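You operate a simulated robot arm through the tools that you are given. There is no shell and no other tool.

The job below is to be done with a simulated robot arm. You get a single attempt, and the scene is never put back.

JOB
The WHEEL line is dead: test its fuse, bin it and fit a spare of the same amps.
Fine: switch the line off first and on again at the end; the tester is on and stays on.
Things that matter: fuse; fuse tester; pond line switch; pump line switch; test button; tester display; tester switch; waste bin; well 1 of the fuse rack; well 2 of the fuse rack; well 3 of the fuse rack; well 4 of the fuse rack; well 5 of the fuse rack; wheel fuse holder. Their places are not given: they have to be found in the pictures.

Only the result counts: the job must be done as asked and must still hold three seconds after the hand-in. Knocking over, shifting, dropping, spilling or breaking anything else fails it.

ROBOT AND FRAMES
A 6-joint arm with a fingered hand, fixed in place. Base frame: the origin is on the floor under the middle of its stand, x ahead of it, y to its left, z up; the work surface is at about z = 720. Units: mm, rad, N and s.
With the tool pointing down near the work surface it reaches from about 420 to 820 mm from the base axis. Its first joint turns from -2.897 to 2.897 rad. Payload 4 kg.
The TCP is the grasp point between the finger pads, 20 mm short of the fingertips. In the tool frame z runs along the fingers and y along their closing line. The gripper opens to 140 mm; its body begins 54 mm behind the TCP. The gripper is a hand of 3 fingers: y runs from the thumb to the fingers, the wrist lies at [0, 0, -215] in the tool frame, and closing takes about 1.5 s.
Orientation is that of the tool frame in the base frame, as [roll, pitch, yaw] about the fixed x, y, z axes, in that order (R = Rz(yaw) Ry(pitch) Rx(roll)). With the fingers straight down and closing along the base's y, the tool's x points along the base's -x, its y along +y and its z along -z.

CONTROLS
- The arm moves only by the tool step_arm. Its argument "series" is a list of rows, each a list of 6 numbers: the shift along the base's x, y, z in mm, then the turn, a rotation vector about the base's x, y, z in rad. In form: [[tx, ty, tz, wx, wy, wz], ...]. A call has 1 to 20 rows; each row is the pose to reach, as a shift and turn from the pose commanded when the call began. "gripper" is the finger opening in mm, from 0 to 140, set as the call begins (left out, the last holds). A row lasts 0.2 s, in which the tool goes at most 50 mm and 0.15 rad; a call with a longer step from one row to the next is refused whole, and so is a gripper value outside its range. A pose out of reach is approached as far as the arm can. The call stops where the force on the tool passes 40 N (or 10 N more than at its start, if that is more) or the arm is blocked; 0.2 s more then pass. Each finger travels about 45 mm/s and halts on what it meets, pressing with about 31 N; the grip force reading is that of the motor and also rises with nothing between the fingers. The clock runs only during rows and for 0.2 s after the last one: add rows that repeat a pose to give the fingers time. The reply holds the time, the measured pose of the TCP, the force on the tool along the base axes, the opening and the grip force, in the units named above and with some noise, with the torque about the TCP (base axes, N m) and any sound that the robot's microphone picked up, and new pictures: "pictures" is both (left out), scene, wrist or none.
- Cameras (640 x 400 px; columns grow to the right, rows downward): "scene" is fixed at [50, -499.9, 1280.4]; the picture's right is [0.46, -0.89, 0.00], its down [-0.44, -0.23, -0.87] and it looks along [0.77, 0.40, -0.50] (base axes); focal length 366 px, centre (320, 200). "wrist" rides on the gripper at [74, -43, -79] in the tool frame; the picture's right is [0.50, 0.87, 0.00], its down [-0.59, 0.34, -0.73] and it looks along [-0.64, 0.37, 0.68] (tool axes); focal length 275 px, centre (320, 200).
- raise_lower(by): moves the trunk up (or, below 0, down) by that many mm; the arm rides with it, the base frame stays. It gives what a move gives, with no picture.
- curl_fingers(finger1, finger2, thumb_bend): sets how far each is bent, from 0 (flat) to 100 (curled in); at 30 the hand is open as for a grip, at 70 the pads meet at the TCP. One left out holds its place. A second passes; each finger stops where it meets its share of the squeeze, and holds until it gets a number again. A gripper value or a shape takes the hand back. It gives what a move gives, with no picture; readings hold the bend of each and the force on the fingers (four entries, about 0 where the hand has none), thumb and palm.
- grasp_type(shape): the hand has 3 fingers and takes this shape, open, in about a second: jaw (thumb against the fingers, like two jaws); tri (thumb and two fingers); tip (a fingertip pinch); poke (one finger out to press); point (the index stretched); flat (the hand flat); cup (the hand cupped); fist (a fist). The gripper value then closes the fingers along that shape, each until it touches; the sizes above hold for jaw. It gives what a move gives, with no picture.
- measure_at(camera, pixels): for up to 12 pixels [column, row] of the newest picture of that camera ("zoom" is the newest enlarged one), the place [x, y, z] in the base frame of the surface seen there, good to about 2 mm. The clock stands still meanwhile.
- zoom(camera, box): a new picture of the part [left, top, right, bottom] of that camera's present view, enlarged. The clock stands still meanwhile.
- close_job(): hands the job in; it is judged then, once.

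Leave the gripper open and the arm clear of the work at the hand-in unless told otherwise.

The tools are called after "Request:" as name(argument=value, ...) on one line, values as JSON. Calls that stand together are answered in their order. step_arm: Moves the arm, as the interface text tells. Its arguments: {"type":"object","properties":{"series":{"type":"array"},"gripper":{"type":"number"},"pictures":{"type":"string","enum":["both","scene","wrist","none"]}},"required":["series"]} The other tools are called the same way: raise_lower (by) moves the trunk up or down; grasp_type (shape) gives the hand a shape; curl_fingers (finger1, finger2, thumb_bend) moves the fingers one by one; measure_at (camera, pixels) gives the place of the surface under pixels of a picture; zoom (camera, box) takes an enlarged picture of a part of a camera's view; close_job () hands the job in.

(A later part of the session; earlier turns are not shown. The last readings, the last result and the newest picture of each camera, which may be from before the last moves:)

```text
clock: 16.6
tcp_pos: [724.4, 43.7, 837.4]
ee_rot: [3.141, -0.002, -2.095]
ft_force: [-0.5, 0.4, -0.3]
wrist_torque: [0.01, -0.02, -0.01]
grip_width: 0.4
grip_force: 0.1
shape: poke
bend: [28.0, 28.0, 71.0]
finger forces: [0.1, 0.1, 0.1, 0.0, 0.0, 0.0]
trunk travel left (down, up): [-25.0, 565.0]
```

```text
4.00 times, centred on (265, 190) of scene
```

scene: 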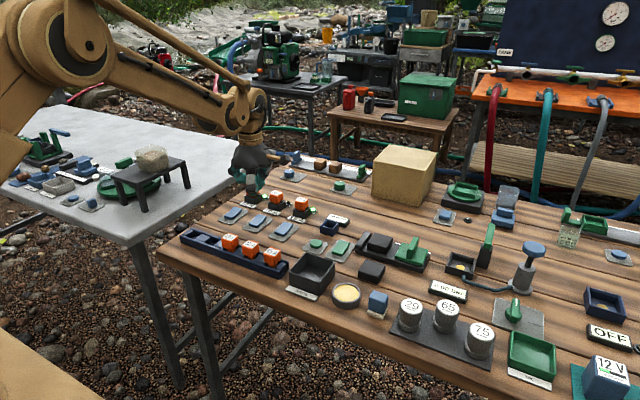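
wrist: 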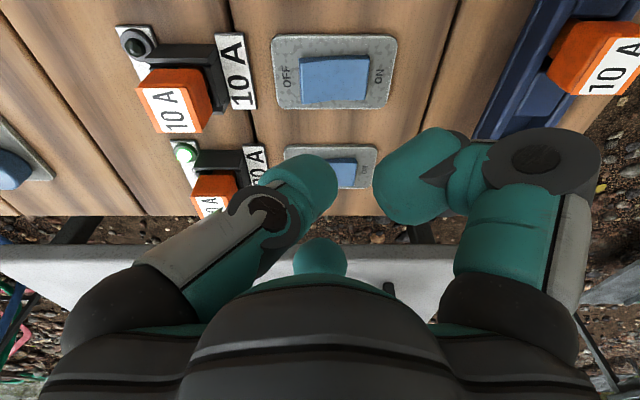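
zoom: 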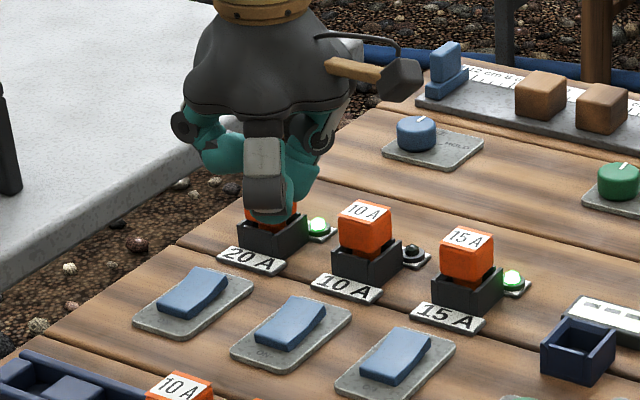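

The wrist camera now sees the 10 A holder at (175,95) and its switch at (335,75), with OFF on the fuse side and ON on the near side. I'll zoom and measure both from this closer view.

Request:
zoom(camera="wrist", box=[100, 0, 420, 200])

Request:
measure_at(camera="zoom", pixels=[[405, 120], [405, 200], [525, 110], [540, 195], [465, 150], [360, 90], [340, 210], [590, 80], [560, 215], [430, 155], [510, 150], [415, 160]])

Request:
measure_at(camera="zoom", pixels=[[72, 180], [122, 172], [90, 262], [148, 260], [110, 215], [105, 140], [190, 140], [215, 190], [205, 240], [235, 95], [235, 235], [75, 85]])

```text
2.00 times, centred on (260, 100) of wrist
```

zoom: 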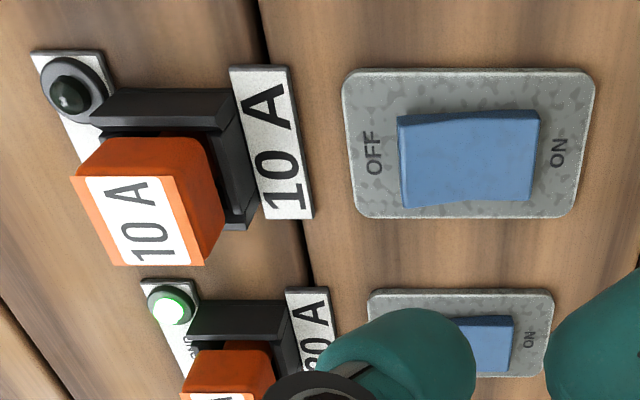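

```text
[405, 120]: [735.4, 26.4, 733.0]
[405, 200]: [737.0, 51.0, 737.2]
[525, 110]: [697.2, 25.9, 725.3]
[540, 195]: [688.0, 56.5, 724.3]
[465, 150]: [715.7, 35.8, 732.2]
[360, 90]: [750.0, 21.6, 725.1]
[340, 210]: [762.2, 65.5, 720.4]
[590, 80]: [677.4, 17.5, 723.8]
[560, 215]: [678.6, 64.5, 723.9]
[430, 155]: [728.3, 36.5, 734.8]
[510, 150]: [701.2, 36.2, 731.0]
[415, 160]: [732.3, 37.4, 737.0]
```

```text
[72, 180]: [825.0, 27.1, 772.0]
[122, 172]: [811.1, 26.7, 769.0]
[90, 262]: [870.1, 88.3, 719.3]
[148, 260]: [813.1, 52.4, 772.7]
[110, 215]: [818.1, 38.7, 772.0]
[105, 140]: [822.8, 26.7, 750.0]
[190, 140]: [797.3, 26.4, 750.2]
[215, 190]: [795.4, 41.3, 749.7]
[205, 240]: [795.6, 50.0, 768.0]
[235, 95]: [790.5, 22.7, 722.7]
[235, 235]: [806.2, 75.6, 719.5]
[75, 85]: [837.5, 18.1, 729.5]
```

I can see small lettering near the lamp plates that may be line names, so I'll zoom in there.

Request:
zoom(camera="wrist", box=[150, 120, 230, 220])

Request:
zoom(camera="wrist", box=[100, 15, 180, 75])

Request:
zoom(camera="scene", box=[285, 185, 335, 220])

```text
4.00 times, centred on (190, 170) of wrist
```

zoom: 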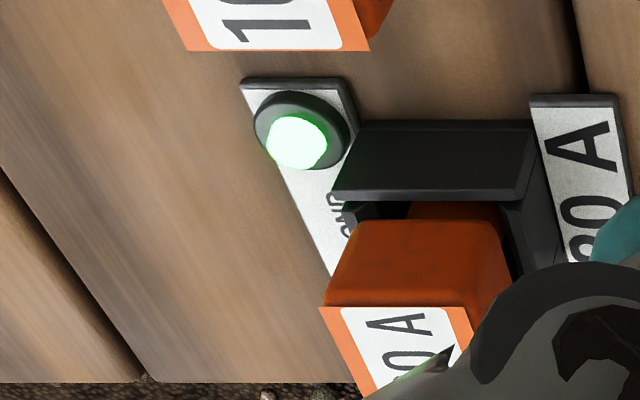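

```text
6.67 times, centred on (140, 45) of wrist
```

zoom: 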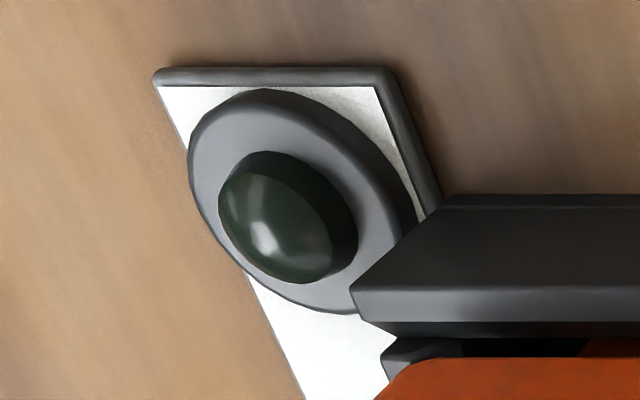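

```text
11.43 times, centred on (310, 202) of scene
```

zoom: 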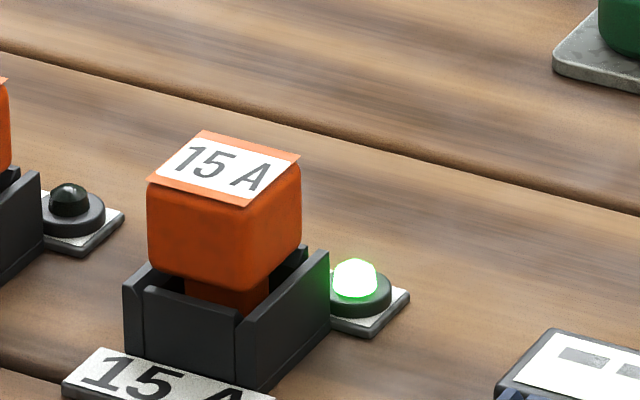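

The plate behind the 20 A holder reads "…ND", so that line is POND and the names are on the plates behind the holders. Before touching anything I'll move the camera over the holders and read the middle plate.

Request:
step_arm(series=[[30, -10, 30, 0, 0, 0], [60, -20, 40, 0, 0, 0], [85, -30, 40, 0, 0, 0], [85, -30, 40, 0, 0, 0], [85, -30, 40, 0, 0, 0]], pictures="wrist")

Request:
zoom(camera="wrist", box=[160, 0, 480, 200])

```text
clock: 17.8
tcp_pos: [809.3, 12.8, 876.2]
ee_rot: [3.14, -0.001, -2.095]
ft_force: [1.1, 1.0, 1.1]
wrist_torque: [0.02, -0.01, 0.01]
grip_width: 0.0
grip_force: 0.1
shape: poke
bend: [28.0, 28.0, 71.0]
finger forces: [0.0, 0.0, 0.0, 0.0, 0.0, 0.0]
trunk travel left (down, up): [-25.0, 565.0]
```

wrist: 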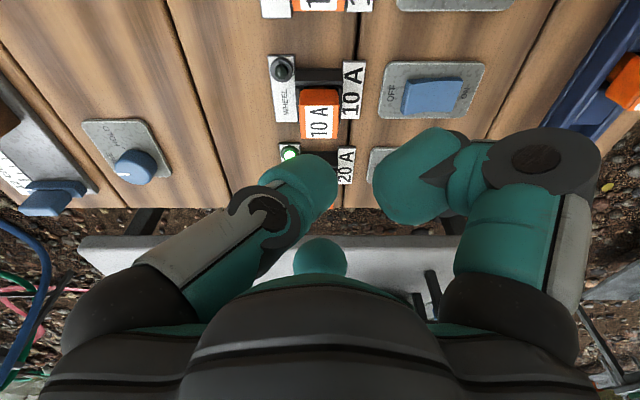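

```text
2.00 times, centred on (320, 100) of wrist
```

zoom: 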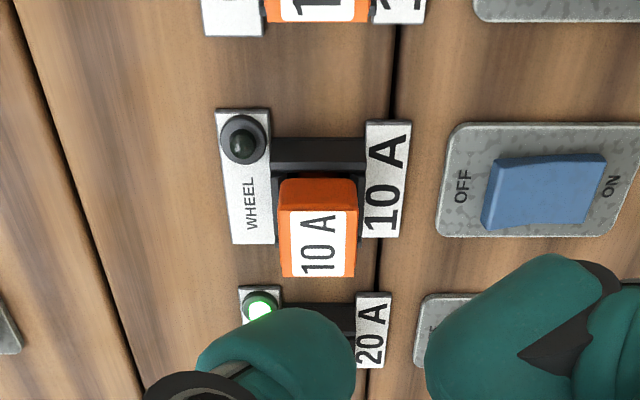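

The middle plate reads "WHEEL", so the 10 A middle line is confirmed. I'll measure the fuse head and holder from this view.

Request:
measure_at(camera="zoom", pixels=[[284, 215], [355, 215], [286, 272], [352, 272], [318, 240], [285, 185], [350, 185], [318, 195], [275, 150], [360, 150], [273, 200], [318, 160]])

```text
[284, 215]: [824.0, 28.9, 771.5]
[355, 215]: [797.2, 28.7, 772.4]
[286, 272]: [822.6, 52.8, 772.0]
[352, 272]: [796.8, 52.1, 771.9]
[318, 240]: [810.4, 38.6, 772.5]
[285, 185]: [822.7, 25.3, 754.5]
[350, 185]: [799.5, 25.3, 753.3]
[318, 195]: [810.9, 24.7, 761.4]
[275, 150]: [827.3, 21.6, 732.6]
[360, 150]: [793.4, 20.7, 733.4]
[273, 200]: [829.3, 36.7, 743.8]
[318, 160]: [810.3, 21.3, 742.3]
```

Fuse head centre is about (810, 39). Now I'll switch the wheel line off. I'll return above the switch at (723, 42.5), come down to TCP z 762, and then press slowly on the raised OFF end at x about 729.

Request:
step_arm(series=[[-45, 15, -20, 0, 0, 0], [-85, 30, -40, 0, 0, 0], [-85, 30, -80, 0, 0, 0], [-85, 30, -105, 0, 0, 0], [-85, 30, -114.5, 0, 0, 0], [-85, 30, -114.5, 0, 0, 0]], pictures="both")

Request:
zoom(camera="scene", box=[210, 165, 310, 235])

```text
refused: row 1 steps farther than a row can; nothing moved
```

```text
5.71 times, centred on (260, 200) of scene
```

zoom: 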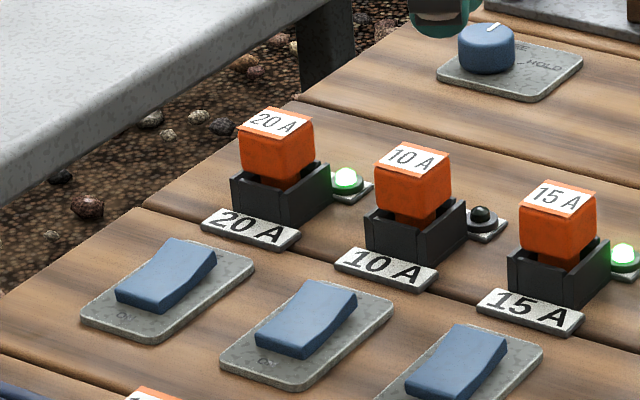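

The first step was longer than 50 mm, so the call was refused and nothing moved. I'll repeat it with smaller steps.

Request:
step_arm(series=[[-30, 10, 0, 0, 0, 0], [-60, 20, -10, 0, 0, 0], [-85, 30, -40, 0, 0, 0], [-85, 30, -80, 0, 0, 0], [-85, 30, -105, 0, 0, 0], [-85, 30, -114.5, 0, 0, 0], [-85, 30, -114.5, 0, 0, 0]], pictures="both")

Request:
zoom(camera="scene", box=[210, 165, 310, 235])

```text
clock: 19.4
tcp_pos: [722.9, 43.2, 761.5]
ee_rot: [-3.141, -0.001, -2.094]
ft_force: [0.0, -0.2, -0.1]
wrist_torque: [-0.01, 0.02, 0.0]
grip_width: 0.0
grip_force: 0.0
shape: poke
bend: [28.0, 28.0, 71.0]
finger forces: [0.1, 0.0, 0.0, 0.0, 0.0, 0.1]
trunk travel left (down, up): [-25.0, 565.0]
```

scene: 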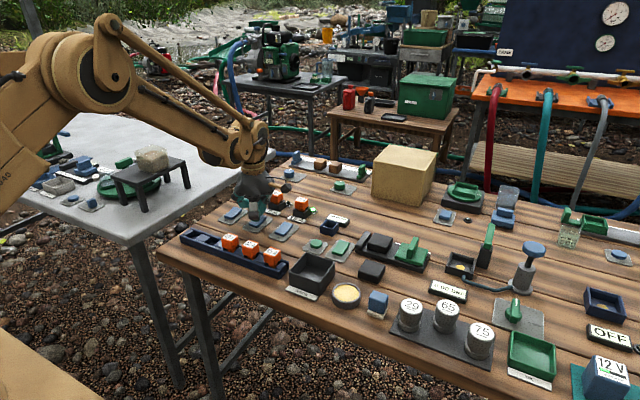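
wrist: 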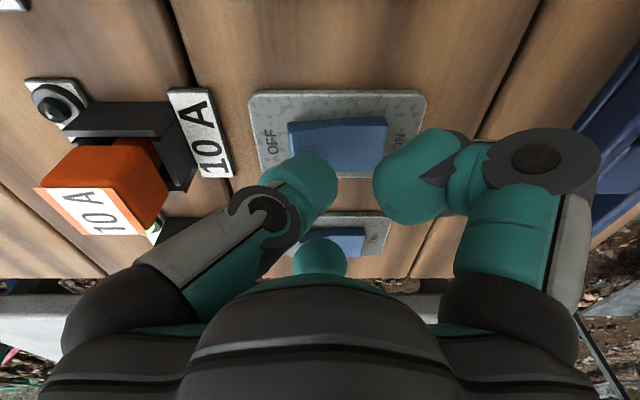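

```text
5.71 times, centred on (260, 200) of scene
```

zoom: 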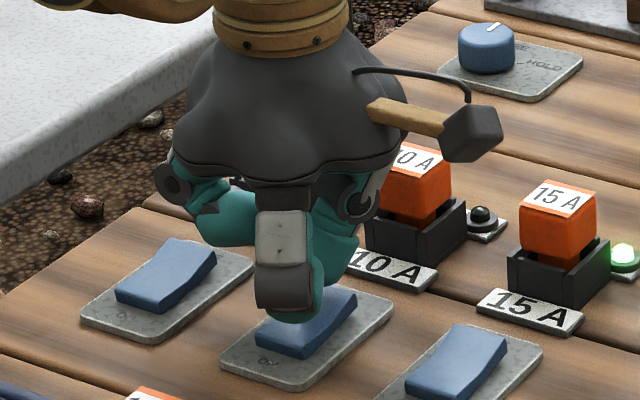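

The thumb tip is just above the OFF end of the wheel rocker. I'll press down slowly.

Request:
step_arm(series=[[0, 0, -2, 0, 0, 0], [0, 0, -4, 0, 0, 0], [0, 0, -6, 0, 0, 0], [0, 0, -8, 0, 0, 0], [0, 0, -9, 0, 0, 0], [0, 0, -10, 0, 0, 0], [0, 0, -11, 0, 0, 0], [0, 0, -12, 0, 0, 0]], pictures="both")

Request:
zoom(camera="wrist", box=[220, 60, 460, 210])

```text
clock: 21.2
tcp_pos: [722.2, 43.2, 752.7]
ee_rot: [-3.139, 0.002, -2.095]
ft_force: [11.7, -1.6, 29.1]
wrist_torque: [-0.24, -0.16, 0.08]
grip_width: 0.0
grip_force: 0.1
shape: poke
bend: [28.0, 28.0, 70.0]
finger forces: [0.1, 0.0, 0.0, 0.0, 30.7, 0.1]
trunk travel left (down, up): [-25.0, 565.0]
```

scene: 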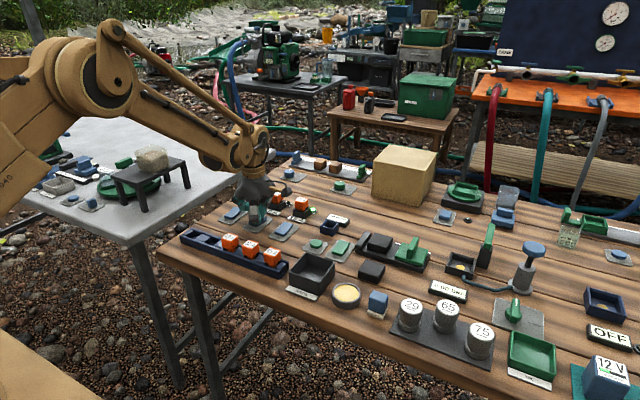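
wrist: 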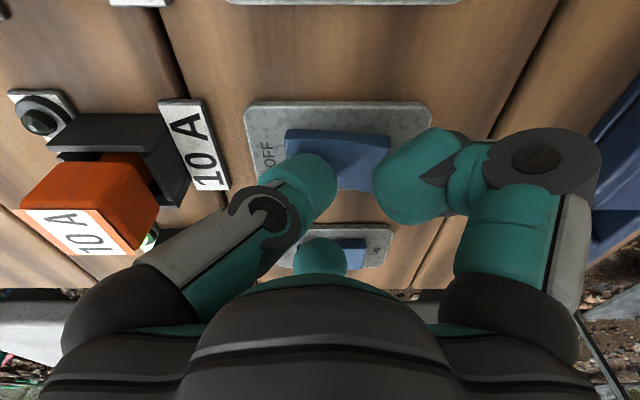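

```text
2.67 times, centred on (340, 135) of wrist
```

zoom: 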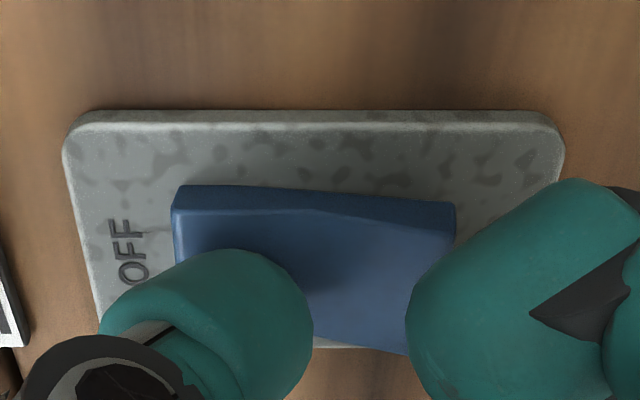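

The force reads 29 N with the tip at about z 734. I'll lift off and see whether the rocker flipped.

Request:
step_arm(series=[[0, 0, 10, 0, 0, 0], [0, 0, 40, 0, 0, 0], [0, 0, 85, 0, 0, 0], [0, -40, 90, 0, 0, 0], [0, -40, 90, 0, 0, 0]], pictures="both")

Request:
zoom(camera="wrist", box=[220, 60, 460, 210])

Request:
zoom(camera="scene", box=[210, 165, 310, 235])

```text
clock: 22.4
tcp_pos: [723.2, 2.4, 840.0]
ee_rot: [3.14, 0.001, -2.095]
ft_force: [-0.1, -0.3, 0.2]
wrist_torque: [0.01, -0.02, -0.01]
grip_width: 0.0
grip_force: 0.1
shape: poke
bend: [28.0, 28.0, 71.0]
finger forces: [0.0, 0.0, 0.0, 0.0, 0.1, 0.1]
trunk travel left (down, up): [-25.0, 565.0]
```

scene: 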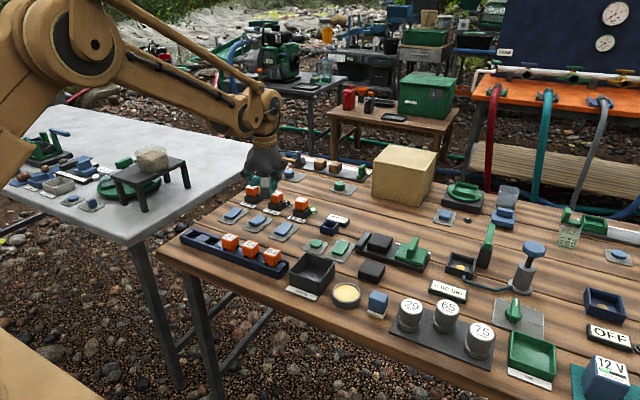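
wrist: 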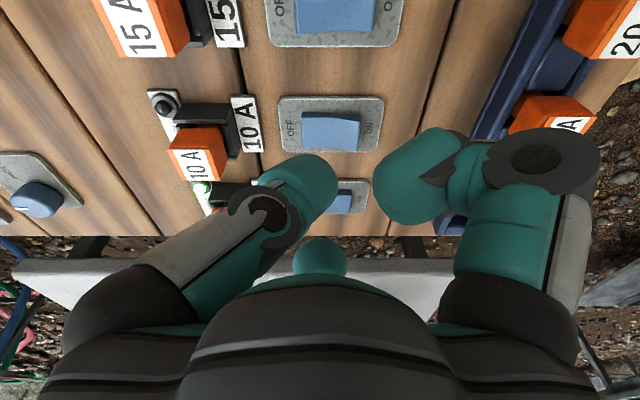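

```text
2.67 times, centred on (340, 135) of wrist
```

zoom: 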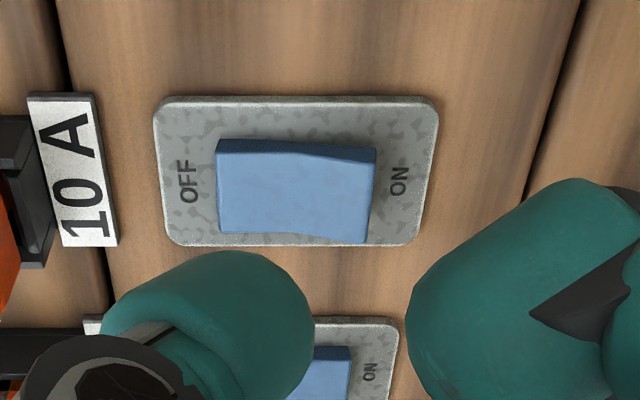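

```text
5.71 times, centred on (260, 200) of scene
```

zoom: 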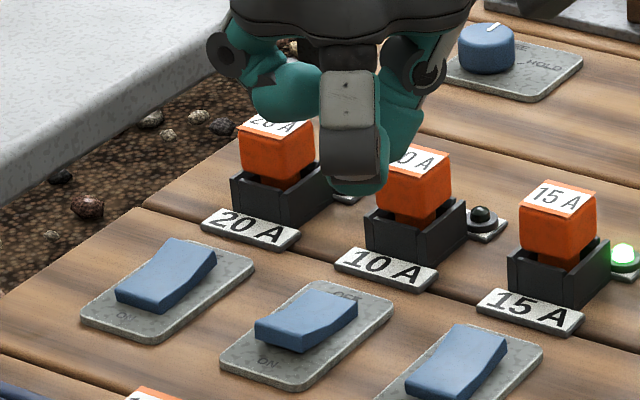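

The wheel rocker now looks different from its neighbours: its far end is down and "OFF" is visible behind it. I'll check the heights.

Request:
measure_at(camera="zoom", pixels=[[290, 330], [270, 325], [340, 300], [325, 300], [305, 315], [180, 260], [140, 285]])

Request:
measure_at(camera="wrist", pixels=[[305, 130], [350, 130], [330, 130], [310, 10], [360, 12]])

```text
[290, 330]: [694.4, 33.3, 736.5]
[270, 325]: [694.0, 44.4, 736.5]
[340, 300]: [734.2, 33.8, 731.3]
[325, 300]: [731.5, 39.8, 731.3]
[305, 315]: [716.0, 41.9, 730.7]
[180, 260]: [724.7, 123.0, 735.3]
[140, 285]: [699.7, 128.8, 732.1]
```

```text
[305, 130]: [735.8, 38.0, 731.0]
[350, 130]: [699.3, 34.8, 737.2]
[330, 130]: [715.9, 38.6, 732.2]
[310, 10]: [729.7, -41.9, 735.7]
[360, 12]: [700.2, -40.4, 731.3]
```

The line is confirmed off: the ON end is at z 736.5 and the OFF end at 731. Now I'll set the grip shape, move above the wheel fuse at (810, 39) and close to 54 mm.

Request:
grasp_type(shape="jaw")

Request:
step_arm(series=[[0, 0, 15, 0, 0, 0], [30, 12, 15, 0, 0, 0], [60, 24, 15, 0, 0, 0], [87, 36.5, 15, 0, 0, 0], [87, 36.5, 15, 0, 0, 0], [87, 36.5, 15, 0, 0, 0], [87, 36.5, 15, 0, 0, 0], [87, 36.5, 15, 0, 0, 0]], gripper=54, pictures="both")

Request:
zoom(camera="scene", box=[210, 125, 330, 215])

```text
clock: 23.3
tcp_pos: [724.2, 2.9, 840.2]
ee_rot: [3.141, 0.001, -2.096]
ft_force: [1.2, -0.1, -0.4]
wrist_torque: [0.01, -0.01, 0.0]
grip_width: 140.2
grip_force: 0.1
shape: jaw
bend: [30.0, 30.0, 30.0]
finger forces: [0.0, 0.1, 0.1, 0.1, 0.0, 0.0]
trunk travel left (down, up): [-25.0, 565.0]
```

```text
clock: 25.1
tcp_pos: [810.8, 39.1, 856.6]
ee_rot: [3.14, 0.002, -2.094]
ft_force: [0.6, 0.1, 0.1]
wrist_torque: [0.01, 0.03, 0.01]
grip_width: 54.7
grip_force: 0.1
shape: jaw
bend: [39.0, 39.0, 38.0]
finger forces: [0.0, 0.0, 0.0, 0.1, 0.0, 0.0]
trunk travel left (down, up): [-25.0, 565.0]
```

scene: 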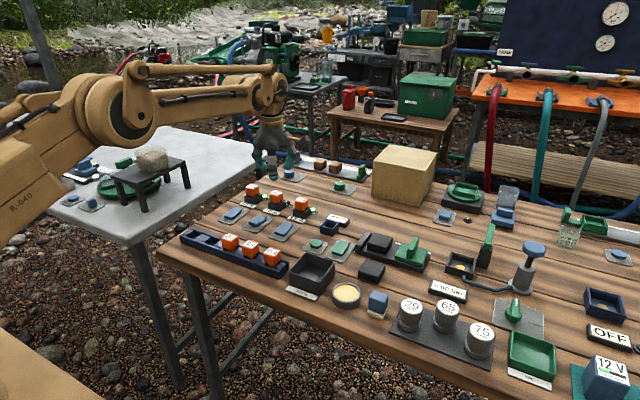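
wrist: 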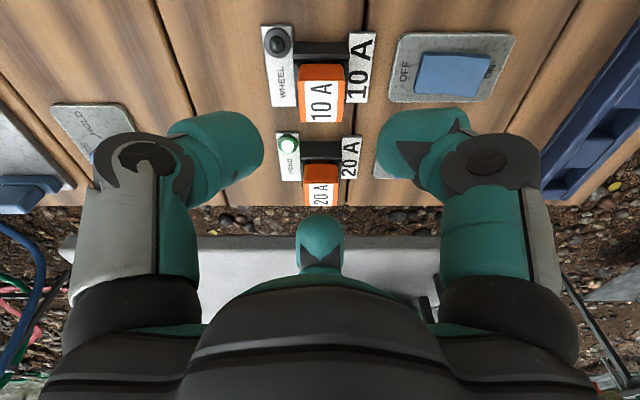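

```text
4.44 times, centred on (270, 170) of scene
```

zoom: 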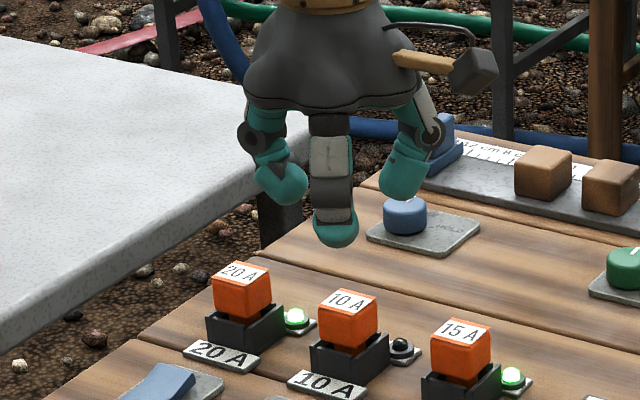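

I'll measure how far the outer knuckles stick out, since the left finger points toward the 20 A fuse.

Request:
measure_at(camera="zoom", pixels=[[243, 138], [250, 155], [260, 175], [262, 190], [280, 200], [285, 180], [300, 185], [330, 240], [315, 225], [330, 200], [380, 190], [395, 195]])

Request:
measure_at(camera="wrist", pixels=[[318, 120], [302, 90], [335, 90], [302, 118], [336, 118], [318, 185], [305, 195], [320, 240], [320, 220], [262, 155], [380, 150], [320, 262]])

```text
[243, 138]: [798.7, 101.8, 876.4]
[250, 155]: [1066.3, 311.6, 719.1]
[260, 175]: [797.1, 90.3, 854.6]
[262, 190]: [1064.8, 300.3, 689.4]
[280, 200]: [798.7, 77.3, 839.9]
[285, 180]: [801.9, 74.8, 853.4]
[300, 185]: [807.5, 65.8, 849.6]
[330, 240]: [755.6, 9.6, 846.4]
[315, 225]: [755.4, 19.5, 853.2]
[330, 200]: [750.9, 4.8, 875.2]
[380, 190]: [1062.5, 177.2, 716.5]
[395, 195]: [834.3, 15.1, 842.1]
```

```text
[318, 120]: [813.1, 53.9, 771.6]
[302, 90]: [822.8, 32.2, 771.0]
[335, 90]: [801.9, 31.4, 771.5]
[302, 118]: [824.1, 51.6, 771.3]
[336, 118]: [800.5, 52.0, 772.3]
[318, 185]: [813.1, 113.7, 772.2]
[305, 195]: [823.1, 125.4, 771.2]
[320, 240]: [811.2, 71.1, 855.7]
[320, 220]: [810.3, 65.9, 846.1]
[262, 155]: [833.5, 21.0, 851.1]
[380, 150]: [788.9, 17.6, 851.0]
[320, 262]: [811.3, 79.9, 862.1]
```

Clearances are fine: the left knuckle reaches y about 102 and the 20 A fuse starts at 110. I'll narrow to 48 mm and descend to TCP z 766, which puts the fingertips just above the holder rim.

Request:
step_arm(series=[[0, 0, -15, 0, 0, 0], [0, 0, -30, 0, 0, 0], [0, 0, -45, 0, 0, 0], [0, 0, -60, 0, 0, 0], [0, 0, -70, 0, 0, 0], [0, 0, -78, 0, 0, 0], [0, 0, -84, 0, 0, 0], [0, 0, -89, 0, 0, 0], [0, 0, -89, 0, 0, 0]], gripper=48, pictures="both")

Request:
zoom(camera="scene", box=[230, 155, 320, 215])

```text
clock: 27.1
tcp_pos: [810.7, 38.7, 765.9]
ee_rot: [3.141, 0.0, -2.095]
ft_force: [-0.5, 0.4, 0.9]
wrist_torque: [0.01, -0.05, 0.0]
grip_width: 48.3
grip_force: 0.0
shape: jaw
bend: [41.0, 41.0, 40.0]
finger forces: [0.0, 0.0, 0.1, 0.0, 0.1, 0.1]
trunk travel left (down, up): [-25.0, 565.0]
```

scene: 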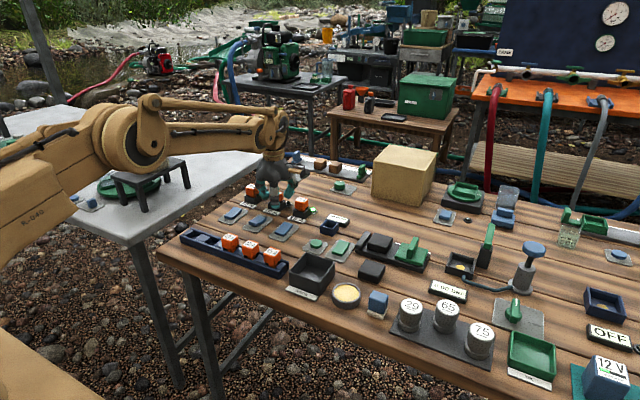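
wrist: 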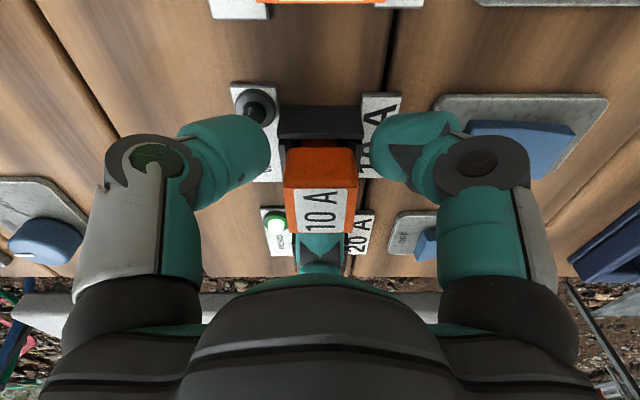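

```text
6.67 times, centred on (275, 185) of scene
```

zoom: 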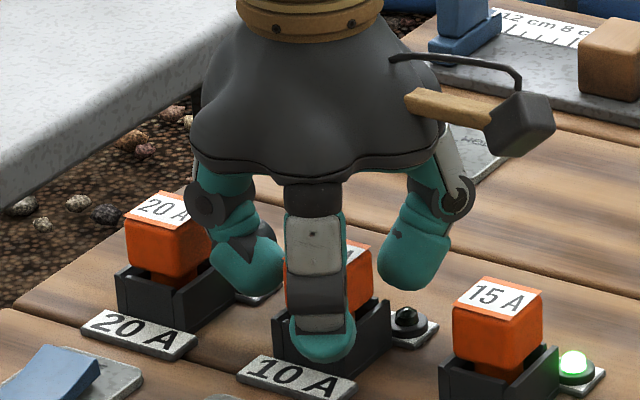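

The fuse head is centred between the three digits. I'll close the grip and give it time.

Request:
step_arm(series=[[0, 0, 0, 0, 0, 0], [0, 0, 0, 0, 0, 0], [0, 0, 0, 0, 0, 0], [0, 0, 0, 0, 0, 0], [0, 0, 0, 0, 0, 0], [0, 0, 0, 0, 0, 0], [0, 0, 0, 0, 0, 0]], gripper=0, pictures="both")

Request:
zoom(camera="wrist", box=[200, 80, 440, 290])

```text
clock: 28.7
tcp_pos: [810.6, 39.0, 766.0]
ee_rot: [3.14, 0.0, -2.095]
ft_force: [0.1, -0.3, 0.2]
wrist_torque: [0.06, 0.02, 0.03]
grip_width: 30.2
grip_force: 30.8
shape: jaw
bend: [48.0, 98.0, 47.0]
finger forces: [23.9, 26.0, 0.0, 0.1, 24.2, 0.0]
trunk travel left (down, up): [-25.0, 565.0]
```

scene: 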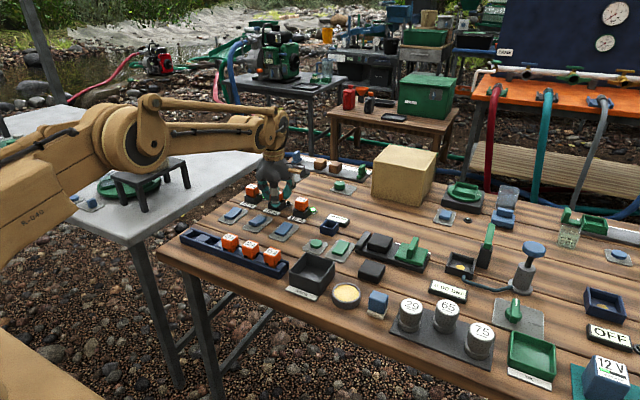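
wrist: 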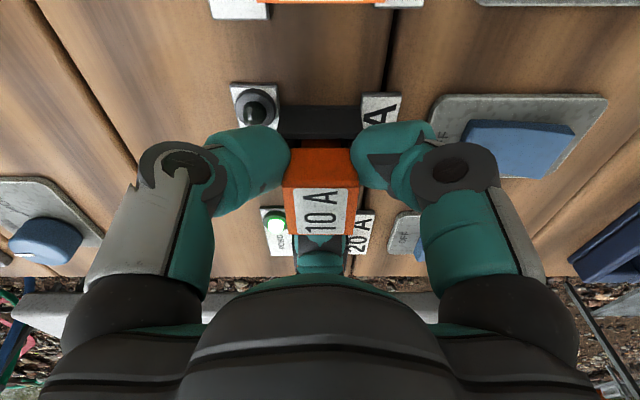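

```text
1.90 times, centred on (320, 185) of wrist
```

zoom: 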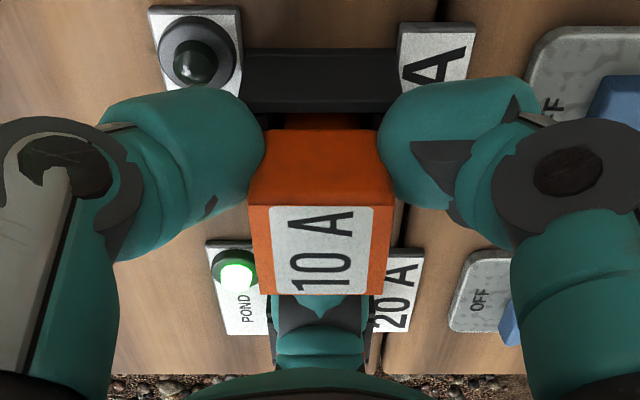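

All three digits read about 24 to 26 N, but finger 2 reports a bend of 98. I'll check where finger 2 actually is.

Request:
measure_at(camera="zoom", pixels=[[315, 310], [315, 340], [315, 360], [280, 310], [360, 330], [320, 250], [270, 215], [385, 215], [270, 285], [380, 285], [255, 150], [390, 150]])

Request:
zoom(camera="scene", box=[245, 170, 305, 215])

```text
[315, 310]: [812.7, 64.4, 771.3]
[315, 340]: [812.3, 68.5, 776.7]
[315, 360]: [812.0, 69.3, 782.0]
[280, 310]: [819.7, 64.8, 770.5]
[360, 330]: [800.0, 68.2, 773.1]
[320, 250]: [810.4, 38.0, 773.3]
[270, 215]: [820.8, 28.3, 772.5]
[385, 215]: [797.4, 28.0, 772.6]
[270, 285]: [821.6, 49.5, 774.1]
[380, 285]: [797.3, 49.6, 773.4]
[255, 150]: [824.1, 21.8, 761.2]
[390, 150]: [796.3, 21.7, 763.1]
```

```text
8.89 times, centred on (275, 192) of scene
```

zoom: 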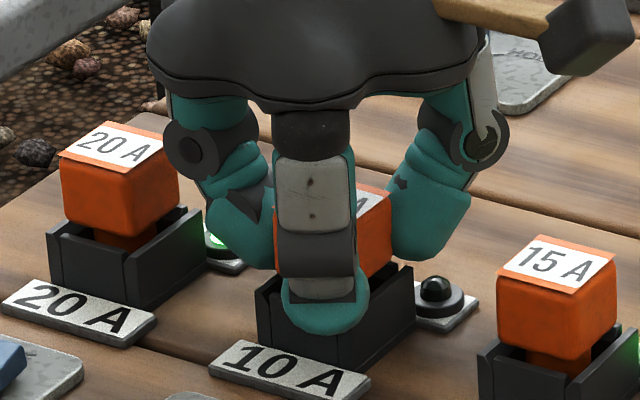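

The fuse got nudged about 3 mm toward -y because finger 2 arrived last. I'll open to 48 mm and shift the hand 3 mm toward -y so all three digits touch together. Then I'll look again before closing.

Request:
step_arm(series=[[0, 0, 0, 0, 0, 0], [0, 0, 0, 0, 0, 0], [0, 0, 0, 0, 0, 0], [0, 0, 0, 0, 0, 0], [0, -1.5, 0, 0, 0, 0], [0, -3, 0, 0, 0, 0], [0, -3, 0, 0, 0, 0]], gripper=48, pictures="both")

Request:
zoom(camera="wrist", box=[200, 80, 440, 290])

Request:
measure_at(camera="zoom", pixels=[[315, 310], [315, 340], [280, 230], [360, 230], [280, 280], [370, 280], [320, 170], [275, 170], [385, 170], [262, 215], [388, 210], [320, 250]])

```text
clock: 30.3
tcp_pos: [811.4, 36.8, 765.5]
ee_rot: [3.141, 0.001, -2.094]
ft_force: [0.2, 0.6, 0.9]
wrist_torque: [0.02, -0.02, 0.01]
grip_width: 48.0
grip_force: 0.1
shape: jaw
bend: [41.0, 41.0, 40.0]
finger forces: [0.1, 0.1, 0.1, 0.0, 0.0, 0.0]
trunk travel left (down, up): [-25.0, 565.0]
```

scene: 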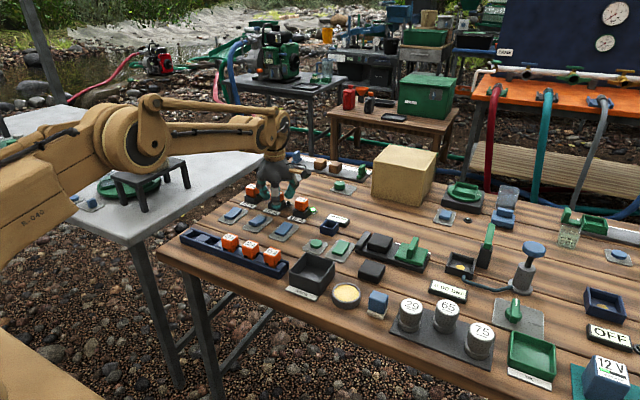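
wrist: 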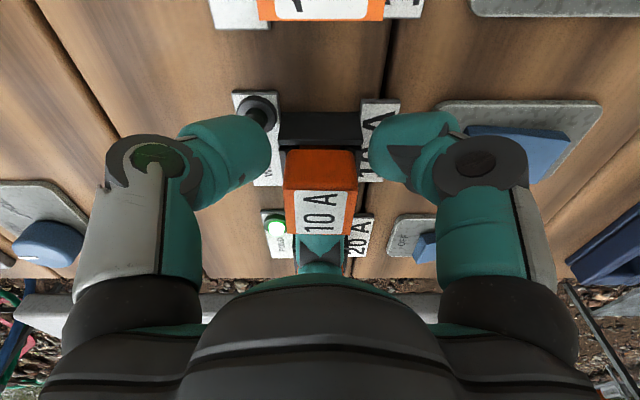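

```text
1.90 times, centred on (320, 185) of wrist
```

zoom: 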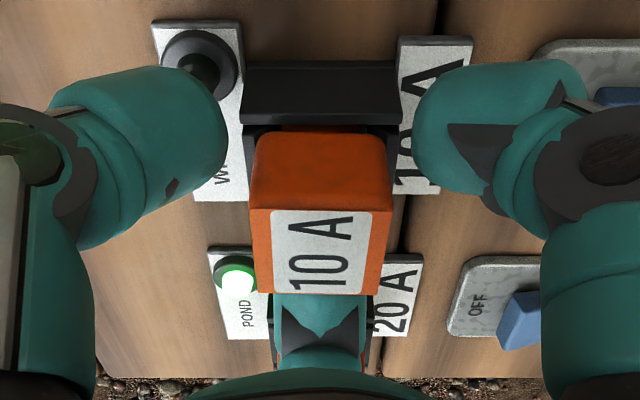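

```text
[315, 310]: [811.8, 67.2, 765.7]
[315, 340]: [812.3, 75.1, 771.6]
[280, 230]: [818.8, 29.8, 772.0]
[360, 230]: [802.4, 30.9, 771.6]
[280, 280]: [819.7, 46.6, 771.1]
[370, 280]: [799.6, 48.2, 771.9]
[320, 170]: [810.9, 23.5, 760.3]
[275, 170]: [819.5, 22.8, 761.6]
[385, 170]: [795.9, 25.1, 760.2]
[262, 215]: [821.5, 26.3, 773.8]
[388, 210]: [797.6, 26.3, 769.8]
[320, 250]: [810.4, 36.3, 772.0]
```

The fuse centre is now about y 37.5. I'll shift another 1.5 mm toward -y and close.

Request:
step_arm(series=[[-0.5, -1.5, 0, 0, 0, 0], [-0.5, -1.5, 0, 0, 0, 0], [-0.5, -1.5, 0, 0, 0, 0], [-0.5, -1.5, 0, 0, 0, 0], [-0.5, -1.5, 0, 0, 0, 0], [-0.5, -1.5, 0, 0, 0, 0], [-0.5, -1.5, 0, 0, 0, 0], [-0.5, -1.5, 0, 0, 0, 0]], gripper=0, pictures="both")

Request:
zoom(camera="wrist", box=[200, 80, 440, 290])

Request:
measure_at(camera="zoom", pixels=[[315, 310], [315, 340], [280, 230], [360, 230], [280, 280], [370, 280], [320, 170], [275, 170], [370, 170], [262, 215], [388, 210], [320, 250]])

```text
clock: 32.1
tcp_pos: [809.5, 34.7, 765.8]
ee_rot: [-3.141, 0.0, -2.095]
ft_force: [0.2, 3.5, -0.9]
wrist_torque: [0.11, 0.0, -0.02]
grip_width: 31.2
grip_force: 30.6
shape: jaw
bend: [48.0, 99.0, 47.0]
finger forces: [23.8, 27.3, 0.1, 0.1, 25.2, 0.0]
trunk travel left (down, up): [-25.0, 565.0]
```

scene: 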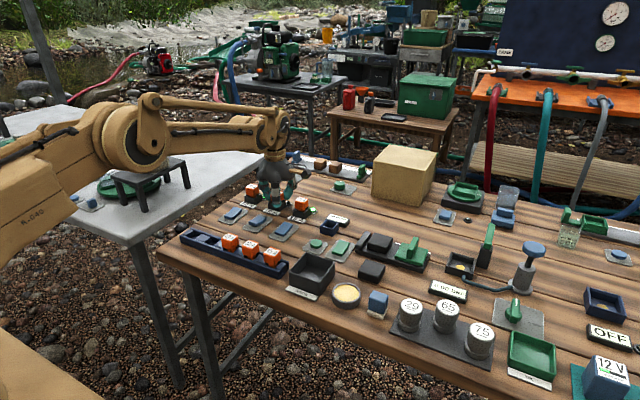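
wrist: 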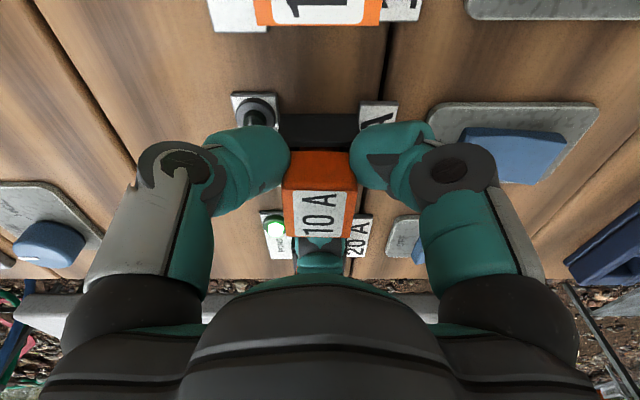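

```text
1.90 times, centred on (320, 185) of wrist
```

zoom: 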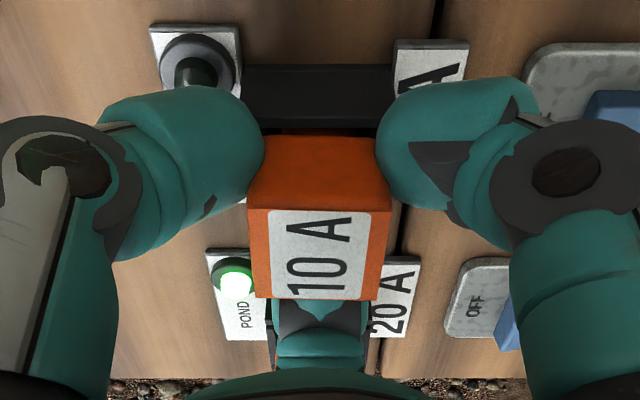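

```text
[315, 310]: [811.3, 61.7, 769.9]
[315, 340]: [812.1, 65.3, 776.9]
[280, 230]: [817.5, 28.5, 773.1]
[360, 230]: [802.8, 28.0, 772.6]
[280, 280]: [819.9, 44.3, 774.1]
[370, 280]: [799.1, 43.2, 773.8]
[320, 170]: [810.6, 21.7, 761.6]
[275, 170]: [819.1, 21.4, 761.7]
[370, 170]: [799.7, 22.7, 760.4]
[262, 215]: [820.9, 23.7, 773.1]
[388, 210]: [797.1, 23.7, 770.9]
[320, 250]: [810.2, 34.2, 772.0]
```

Request:
zoom(camera="scene", box=[245, 170, 305, 215])

Request:
measure_at(camera="zoom", pixels=[[230, 220], [250, 240], [265, 255], [240, 255], [225, 190], [190, 150], [270, 260], [260, 220], [370, 230], [375, 270], [360, 200], [340, 330]])

```text
8.89 times, centred on (275, 192) of scene
```

zoom: 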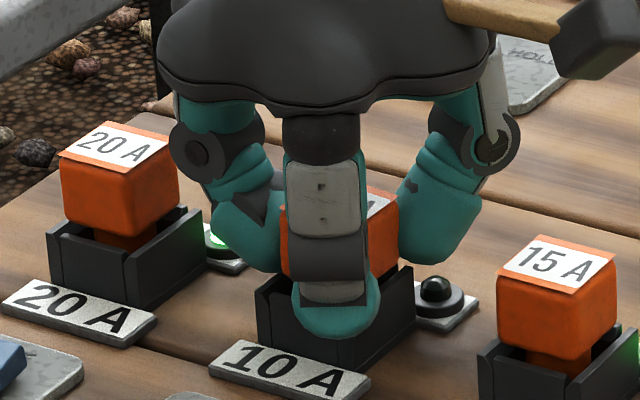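

```text
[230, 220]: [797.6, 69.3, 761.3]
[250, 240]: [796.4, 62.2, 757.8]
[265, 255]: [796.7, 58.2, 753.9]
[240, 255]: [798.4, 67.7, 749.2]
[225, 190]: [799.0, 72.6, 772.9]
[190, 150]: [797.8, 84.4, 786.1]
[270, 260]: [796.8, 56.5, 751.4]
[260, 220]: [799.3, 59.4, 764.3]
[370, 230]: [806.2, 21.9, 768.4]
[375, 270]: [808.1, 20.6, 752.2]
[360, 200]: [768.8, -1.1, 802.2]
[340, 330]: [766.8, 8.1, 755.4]
```

The grip is balanced at about 24, 27 and 25 N. I'll pull the fuse straight up slowly and watch the force.

Request:
step_arm(series=[[0, 0, 3, 0, 0, 0], [0, 0, 6, 0, 0, 0], [0, 0, 9, 0, 0, 0], [0, 0, 12, 0, 0, 0], [0, 0, 16, 0, 0, 0], [0, 0, 20, 0, 0, 0], [0, 0, 25, 0, 0, 0], [0, 0, 30, 0, 0, 0]], pictures="both")

Request:
zoom(camera="scene", box=[245, 160, 305, 205])

Request:
zoom(camera="wrist", box=[200, 80, 440, 290])

```text
clock: 33.9
tcp_pos: [808.2, 34.5, 794.3]
ee_rot: [3.14, -0.001, -2.095]
ft_force: [0.8, -0.1, -0.4]
wrist_torque: [0.04, 0.0, 0.0]
grip_width: 31.4
grip_force: 30.7
shape: jaw
bend: [48.0, 99.0, 47.0]
finger forces: [23.4, 26.4, 0.0, 0.0, 25.0, 0.0]
trunk travel left (down, up): [-25.0, 565.0]
```

scene: 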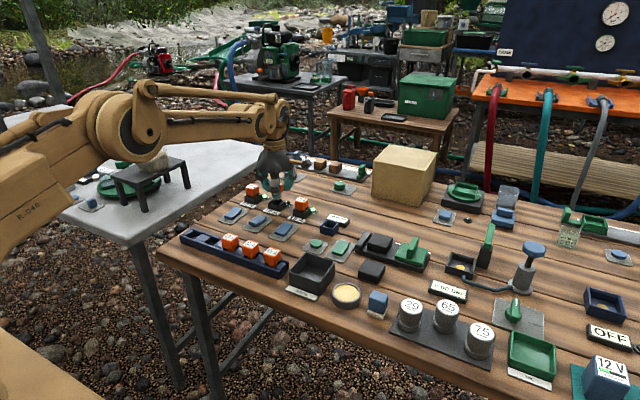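
wrist: 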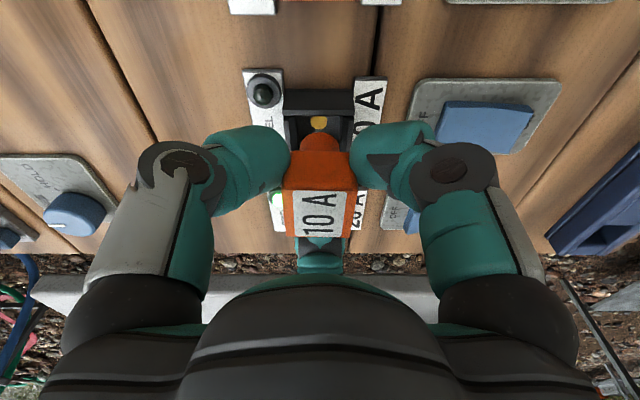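

```text
8.89 times, centred on (275, 182) of scene
```

zoom: 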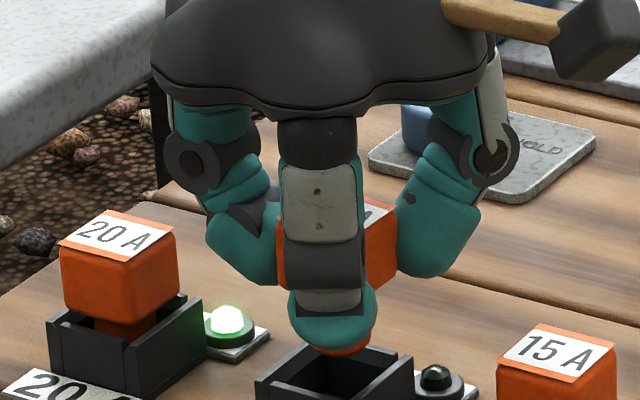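

```text
1.90 times, centred on (320, 185) of wrist
```

zoom: 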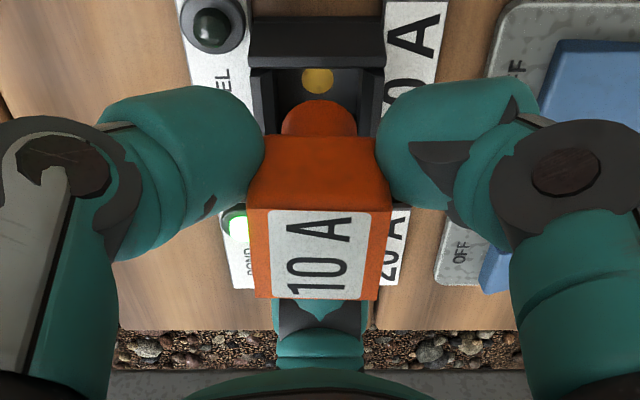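

The fuse is out and held. I'll measure its pose in the hand (tilt, and where the neck bottom is) to plan the insertion.

Request:
measure_at(camera="zoom", pixels=[[255, 218], [388, 215], [260, 290], [372, 295], [320, 250], [320, 150], [320, 200], [290, 175], [360, 175], [320, 118], [295, 118], [345, 118]])

Request:
measure_at(camera="wrist", pixels=[[319, 120], [319, 138], [305, 140], [333, 140], [288, 110], [352, 110], [319, 95], [285, 92], [355, 92], [320, 225]])

Request:
zoom(camera="scene", box=[265, 180, 295, 205])

```text
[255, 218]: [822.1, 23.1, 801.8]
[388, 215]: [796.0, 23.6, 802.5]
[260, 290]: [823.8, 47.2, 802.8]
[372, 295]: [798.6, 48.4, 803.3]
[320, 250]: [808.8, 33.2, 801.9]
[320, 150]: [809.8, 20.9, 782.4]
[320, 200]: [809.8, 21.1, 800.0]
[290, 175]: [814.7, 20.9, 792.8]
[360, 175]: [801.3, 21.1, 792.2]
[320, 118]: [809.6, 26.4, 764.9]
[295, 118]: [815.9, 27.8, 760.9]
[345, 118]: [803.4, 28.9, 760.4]
```

```text
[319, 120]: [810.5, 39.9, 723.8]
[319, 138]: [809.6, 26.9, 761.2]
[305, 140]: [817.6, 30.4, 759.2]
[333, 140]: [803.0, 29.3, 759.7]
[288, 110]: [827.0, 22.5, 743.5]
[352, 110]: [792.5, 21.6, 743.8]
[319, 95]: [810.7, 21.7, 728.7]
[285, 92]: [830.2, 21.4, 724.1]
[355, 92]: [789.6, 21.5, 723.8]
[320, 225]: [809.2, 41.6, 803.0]
```

```text
16.00 times, centred on (280, 192) of scene
```

zoom: 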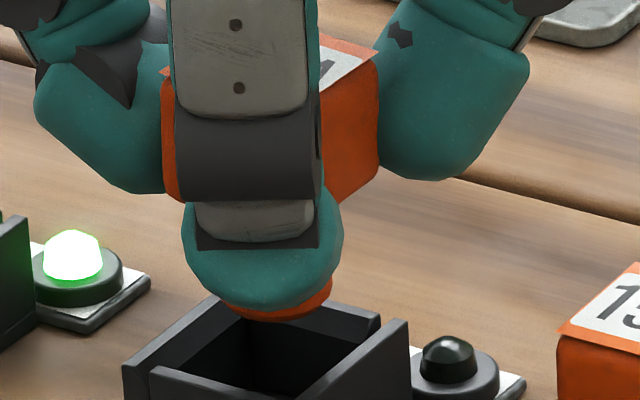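

The fuse hangs upright: centre about 0.7 mm in x from the TCP, neck bottom about 40 mm below the TCP, and the brass contact visible in the empty holder. I'll lift to z 851 and carry it above the tester socket.

Request:
step_arm(series=[[0, 0, 30, 0, 0, 0], [0, 0, 55, 0, 0, 0], [-7, -37, 55, 0, 0, 0], [-15, -74, 55, 0, 0, 0], [-22, -111, 55, 0, 0, 0], [-30, -148, 55, 0, 0, 0], [-36.7, -185, 55, 0, 0, 0], [-36.7, -185, 55, 0, 0, 0], [-36.7, -185, 55, 0, 0, 0]], pictures="both")

Request:
zoom(camera="wrist", box=[180, 0, 460, 250])

Request:
zoom(camera="scene", box=[290, 150, 400, 240])

```text
clock: 35.9
tcp_pos: [770.3, -150.9, 851.3]
ee_rot: [-3.141, 0.001, -2.094]
ft_force: [0.5, -0.1, -0.2]
wrist_torque: [0.0, -0.02, 0.0]
grip_width: 31.3
grip_force: 30.5
shape: jaw
bend: [48.0, 99.0, 47.0]
finger forces: [23.2, 26.4, 0.1, 0.0, 24.9, 0.1]
trunk travel left (down, up): [-25.0, 565.0]
```

scene: 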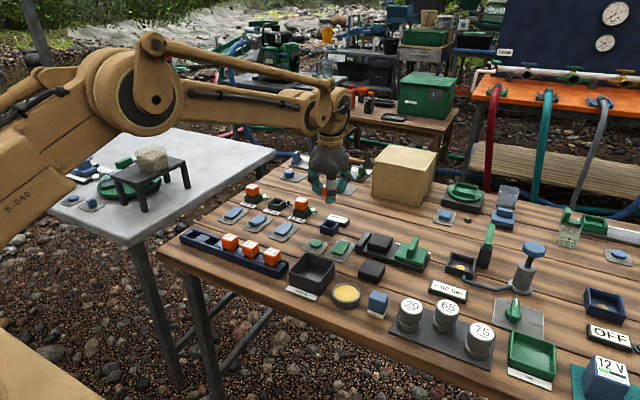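
wrist: 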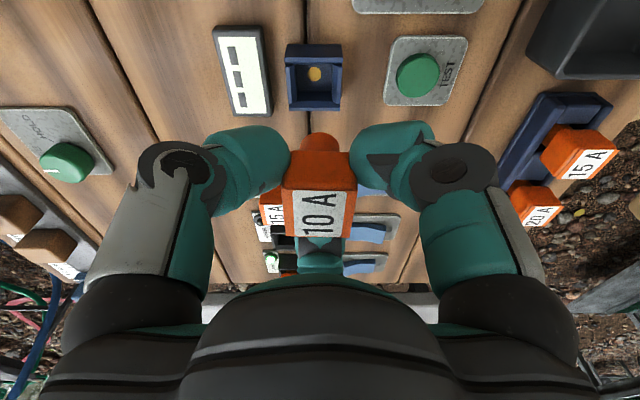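

```text
1.60 times, centred on (320, 125) of wrist
```

zoom: 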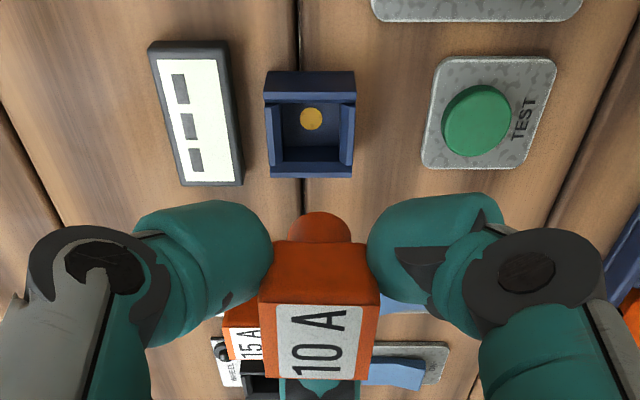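

```text
4.44 times, centred on (345, 195) of scene
```

zoom: 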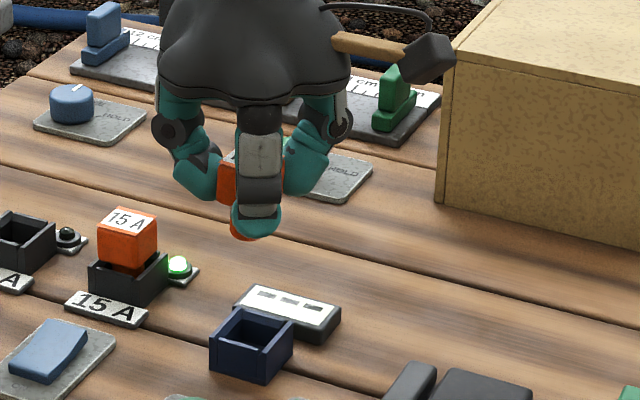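

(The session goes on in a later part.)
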